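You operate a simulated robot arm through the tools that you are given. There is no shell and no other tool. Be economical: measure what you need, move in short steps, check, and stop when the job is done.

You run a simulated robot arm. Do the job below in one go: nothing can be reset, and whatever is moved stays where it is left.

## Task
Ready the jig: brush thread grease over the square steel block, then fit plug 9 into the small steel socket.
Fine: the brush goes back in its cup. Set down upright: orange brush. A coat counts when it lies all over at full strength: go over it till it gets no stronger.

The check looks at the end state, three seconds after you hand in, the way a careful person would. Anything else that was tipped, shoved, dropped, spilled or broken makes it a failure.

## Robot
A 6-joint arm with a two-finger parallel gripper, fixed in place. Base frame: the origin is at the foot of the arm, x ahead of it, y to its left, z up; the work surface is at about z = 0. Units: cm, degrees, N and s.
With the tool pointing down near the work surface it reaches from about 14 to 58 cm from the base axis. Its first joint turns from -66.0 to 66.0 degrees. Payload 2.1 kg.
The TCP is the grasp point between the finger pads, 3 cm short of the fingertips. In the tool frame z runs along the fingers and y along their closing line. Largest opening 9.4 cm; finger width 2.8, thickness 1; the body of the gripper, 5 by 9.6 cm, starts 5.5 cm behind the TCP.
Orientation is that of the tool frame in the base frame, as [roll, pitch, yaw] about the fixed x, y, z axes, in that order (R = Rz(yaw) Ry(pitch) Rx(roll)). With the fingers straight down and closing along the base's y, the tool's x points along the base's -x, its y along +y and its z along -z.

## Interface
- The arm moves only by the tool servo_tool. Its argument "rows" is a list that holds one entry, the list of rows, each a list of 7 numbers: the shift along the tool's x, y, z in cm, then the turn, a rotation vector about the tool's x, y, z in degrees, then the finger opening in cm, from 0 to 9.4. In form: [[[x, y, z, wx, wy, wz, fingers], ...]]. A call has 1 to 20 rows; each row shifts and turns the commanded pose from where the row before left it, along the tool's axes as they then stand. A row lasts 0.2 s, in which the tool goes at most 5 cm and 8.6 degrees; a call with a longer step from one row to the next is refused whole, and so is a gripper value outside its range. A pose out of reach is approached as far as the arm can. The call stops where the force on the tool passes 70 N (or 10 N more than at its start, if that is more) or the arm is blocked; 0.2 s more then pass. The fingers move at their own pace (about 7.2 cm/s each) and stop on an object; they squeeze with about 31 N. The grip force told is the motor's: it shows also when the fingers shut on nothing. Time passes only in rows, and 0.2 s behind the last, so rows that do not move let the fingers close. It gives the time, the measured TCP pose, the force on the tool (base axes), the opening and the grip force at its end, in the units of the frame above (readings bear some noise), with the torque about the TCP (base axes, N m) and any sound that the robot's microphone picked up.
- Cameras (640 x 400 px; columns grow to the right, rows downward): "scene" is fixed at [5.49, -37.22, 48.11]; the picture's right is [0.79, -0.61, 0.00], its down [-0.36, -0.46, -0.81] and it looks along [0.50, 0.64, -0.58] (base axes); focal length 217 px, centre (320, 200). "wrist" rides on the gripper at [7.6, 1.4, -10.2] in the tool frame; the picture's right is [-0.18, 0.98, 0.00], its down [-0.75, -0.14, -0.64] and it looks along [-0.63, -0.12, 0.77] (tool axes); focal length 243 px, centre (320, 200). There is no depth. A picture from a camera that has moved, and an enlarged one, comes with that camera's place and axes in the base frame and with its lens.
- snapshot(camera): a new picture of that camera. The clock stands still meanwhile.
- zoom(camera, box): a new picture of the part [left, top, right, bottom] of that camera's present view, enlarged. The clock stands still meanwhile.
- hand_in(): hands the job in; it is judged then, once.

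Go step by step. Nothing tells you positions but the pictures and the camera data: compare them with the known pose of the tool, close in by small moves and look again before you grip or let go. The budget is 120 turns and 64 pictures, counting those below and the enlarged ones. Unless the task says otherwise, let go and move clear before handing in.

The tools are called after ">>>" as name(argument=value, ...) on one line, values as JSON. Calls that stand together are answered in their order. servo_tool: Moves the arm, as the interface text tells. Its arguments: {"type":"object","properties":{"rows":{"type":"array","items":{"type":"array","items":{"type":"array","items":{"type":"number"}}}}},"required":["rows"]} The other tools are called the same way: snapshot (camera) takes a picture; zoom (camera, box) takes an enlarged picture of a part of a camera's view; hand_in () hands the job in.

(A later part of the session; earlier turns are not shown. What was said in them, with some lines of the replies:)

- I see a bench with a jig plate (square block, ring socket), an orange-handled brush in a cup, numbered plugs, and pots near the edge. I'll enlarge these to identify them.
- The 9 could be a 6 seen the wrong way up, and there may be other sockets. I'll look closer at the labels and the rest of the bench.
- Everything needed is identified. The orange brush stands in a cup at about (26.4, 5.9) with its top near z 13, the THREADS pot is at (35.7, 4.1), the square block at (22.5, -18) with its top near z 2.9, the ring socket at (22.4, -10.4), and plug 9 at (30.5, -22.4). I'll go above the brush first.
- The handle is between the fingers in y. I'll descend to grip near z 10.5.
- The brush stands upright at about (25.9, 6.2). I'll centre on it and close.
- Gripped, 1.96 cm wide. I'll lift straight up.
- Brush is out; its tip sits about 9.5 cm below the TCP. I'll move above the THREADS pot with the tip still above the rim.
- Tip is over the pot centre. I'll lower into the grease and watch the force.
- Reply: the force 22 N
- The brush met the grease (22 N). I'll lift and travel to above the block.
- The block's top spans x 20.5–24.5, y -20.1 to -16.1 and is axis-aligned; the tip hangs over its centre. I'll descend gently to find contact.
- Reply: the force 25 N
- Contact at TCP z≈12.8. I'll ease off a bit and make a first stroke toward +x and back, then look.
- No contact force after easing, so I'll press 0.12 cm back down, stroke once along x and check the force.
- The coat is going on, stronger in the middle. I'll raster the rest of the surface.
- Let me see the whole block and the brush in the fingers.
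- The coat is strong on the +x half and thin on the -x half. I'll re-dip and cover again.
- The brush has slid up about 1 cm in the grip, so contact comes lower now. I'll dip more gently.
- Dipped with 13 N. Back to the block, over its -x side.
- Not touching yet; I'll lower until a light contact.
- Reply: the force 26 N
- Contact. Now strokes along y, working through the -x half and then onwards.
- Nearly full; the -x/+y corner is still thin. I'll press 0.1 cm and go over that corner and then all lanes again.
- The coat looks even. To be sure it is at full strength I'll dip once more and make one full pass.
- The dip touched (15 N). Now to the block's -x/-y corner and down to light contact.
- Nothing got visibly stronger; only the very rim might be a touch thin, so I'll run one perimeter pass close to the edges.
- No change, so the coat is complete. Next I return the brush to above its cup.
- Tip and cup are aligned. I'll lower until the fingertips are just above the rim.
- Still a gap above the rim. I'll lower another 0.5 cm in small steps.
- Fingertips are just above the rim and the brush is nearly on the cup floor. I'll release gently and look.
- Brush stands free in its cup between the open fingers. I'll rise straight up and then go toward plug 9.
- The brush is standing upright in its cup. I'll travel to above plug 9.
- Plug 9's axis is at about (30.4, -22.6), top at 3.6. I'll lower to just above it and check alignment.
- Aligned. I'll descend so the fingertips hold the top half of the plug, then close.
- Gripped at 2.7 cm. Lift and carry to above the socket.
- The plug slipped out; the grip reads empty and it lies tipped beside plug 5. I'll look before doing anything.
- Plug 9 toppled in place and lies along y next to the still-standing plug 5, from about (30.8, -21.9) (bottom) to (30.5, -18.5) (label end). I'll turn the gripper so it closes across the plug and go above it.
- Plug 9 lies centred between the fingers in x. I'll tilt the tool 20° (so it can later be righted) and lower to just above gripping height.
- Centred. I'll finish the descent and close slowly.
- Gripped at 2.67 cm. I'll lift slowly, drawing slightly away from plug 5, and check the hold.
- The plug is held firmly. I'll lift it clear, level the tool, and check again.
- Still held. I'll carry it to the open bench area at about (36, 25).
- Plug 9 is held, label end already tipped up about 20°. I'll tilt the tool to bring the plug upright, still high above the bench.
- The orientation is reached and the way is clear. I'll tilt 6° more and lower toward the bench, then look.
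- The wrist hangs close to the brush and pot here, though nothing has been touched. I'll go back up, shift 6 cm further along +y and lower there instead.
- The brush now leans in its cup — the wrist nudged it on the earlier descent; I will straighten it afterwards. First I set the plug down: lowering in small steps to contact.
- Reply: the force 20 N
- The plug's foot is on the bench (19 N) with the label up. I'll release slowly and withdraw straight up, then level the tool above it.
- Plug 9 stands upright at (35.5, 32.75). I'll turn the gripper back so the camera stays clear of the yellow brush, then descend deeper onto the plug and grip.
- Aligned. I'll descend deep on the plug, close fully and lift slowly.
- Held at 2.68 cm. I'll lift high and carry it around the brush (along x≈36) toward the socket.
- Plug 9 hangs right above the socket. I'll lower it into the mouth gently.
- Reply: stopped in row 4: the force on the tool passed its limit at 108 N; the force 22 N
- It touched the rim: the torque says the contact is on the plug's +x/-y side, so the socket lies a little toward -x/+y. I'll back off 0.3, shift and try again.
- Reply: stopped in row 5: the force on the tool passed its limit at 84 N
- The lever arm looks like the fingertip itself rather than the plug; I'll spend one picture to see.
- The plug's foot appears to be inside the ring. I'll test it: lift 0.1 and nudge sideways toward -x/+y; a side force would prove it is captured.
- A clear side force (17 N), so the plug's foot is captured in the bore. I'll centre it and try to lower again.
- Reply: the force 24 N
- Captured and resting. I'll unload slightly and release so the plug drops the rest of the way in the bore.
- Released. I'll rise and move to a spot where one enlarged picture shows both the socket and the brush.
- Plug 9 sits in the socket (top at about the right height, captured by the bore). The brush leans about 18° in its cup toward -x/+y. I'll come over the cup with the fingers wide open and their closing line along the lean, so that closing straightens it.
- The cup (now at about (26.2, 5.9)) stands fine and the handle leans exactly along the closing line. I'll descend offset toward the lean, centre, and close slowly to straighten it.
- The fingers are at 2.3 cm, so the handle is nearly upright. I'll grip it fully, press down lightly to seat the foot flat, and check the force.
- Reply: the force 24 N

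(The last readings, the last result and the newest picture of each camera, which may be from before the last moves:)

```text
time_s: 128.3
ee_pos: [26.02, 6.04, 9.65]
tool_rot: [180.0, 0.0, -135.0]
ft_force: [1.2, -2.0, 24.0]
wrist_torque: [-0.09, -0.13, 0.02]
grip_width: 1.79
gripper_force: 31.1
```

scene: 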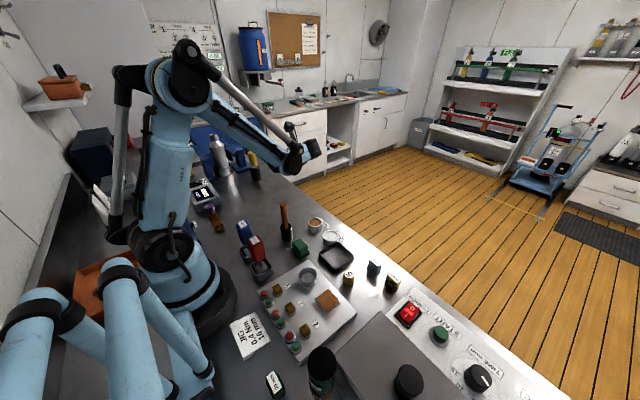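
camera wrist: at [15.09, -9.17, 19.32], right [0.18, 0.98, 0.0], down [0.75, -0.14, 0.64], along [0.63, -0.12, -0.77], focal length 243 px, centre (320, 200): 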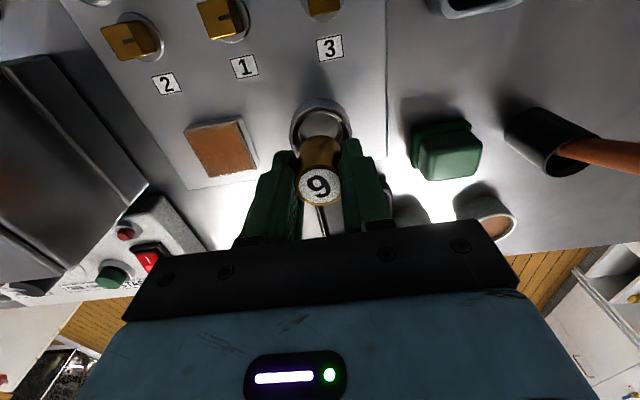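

Seated on the cup floor (24 N). I'll relax the press, release slowly and rise straight up.

>>> servo_tool(rows=[[[0, 0, -0.1, 0, 0, 0, 1], [0, 0, 0, 0, 0, 0, 1.9], [0, 0, 0, 0, 0, 0, 2.0], [0, 0, 0, 0, 0, 0, 2.2], [0, 0, 0, 0, 0, 0, 2.4], [0, 0, 0, 0, 0, 0, 2.4], [0, 0, 0, 0, 0, 0, 3.2], [0, 0, 0, 0, 0, 0, 4.4], [0, 0, 0, 0, 0, 0, 5], [0, 0, 0, 0, 0, 0, 5], [0, 0, -1, 0, 0, 0, 5], [0, 0, -2, 0, 0, 0, 5], [0, 0, -3, 0, 0, 0, 5], [0, 0, -3, 0, 0, 0, 5], [0, 0, -3, 0, 0, 0, 5], [0, 0, 0, 0, 0, 0, 5]]])

```text
time_s: 131.7
ee_pos: [26.04, 5.72, 21.68]
tool_rot: [-180.0, 0.0, -135.0]
ft_force: [-0.1, -0.4, 0.1]
wrist_torque: [-0.02, -0.03, 0.01]
grip_width: 5.03
gripper_force: 0.0
```

The gripper is clear above the brush. I'll try for one last look at the brush and the socket.

>>> snapshot(camera="wrist")

```text
refused: no pictures are left
```

No pictures are left. The last force readings fit a brush standing in its cup, and the arm is clear, so I'm handing in.

>>> hand_in()

```text
The job is handed in.
```

I handed the job in. The block is coated with thread grease to full strength, plug 9 is in the small steel socket, and the orange brush is back in its cup. I had no pictures left to check the brush after its last release.

- **Plug:** it slipped from the grip once and toppled beside plug 5, which stayed standing. I set it upright again before fitting it. Side force and the picture afterwards show it held in the bore. How deep it sits is my estimate.
- **Brush:** the arm's wrist knocked it to a lean of about 18° and seems to have shifted its cup about half a centimetre. I straightened and reseated it with the gripper, going by force alone.
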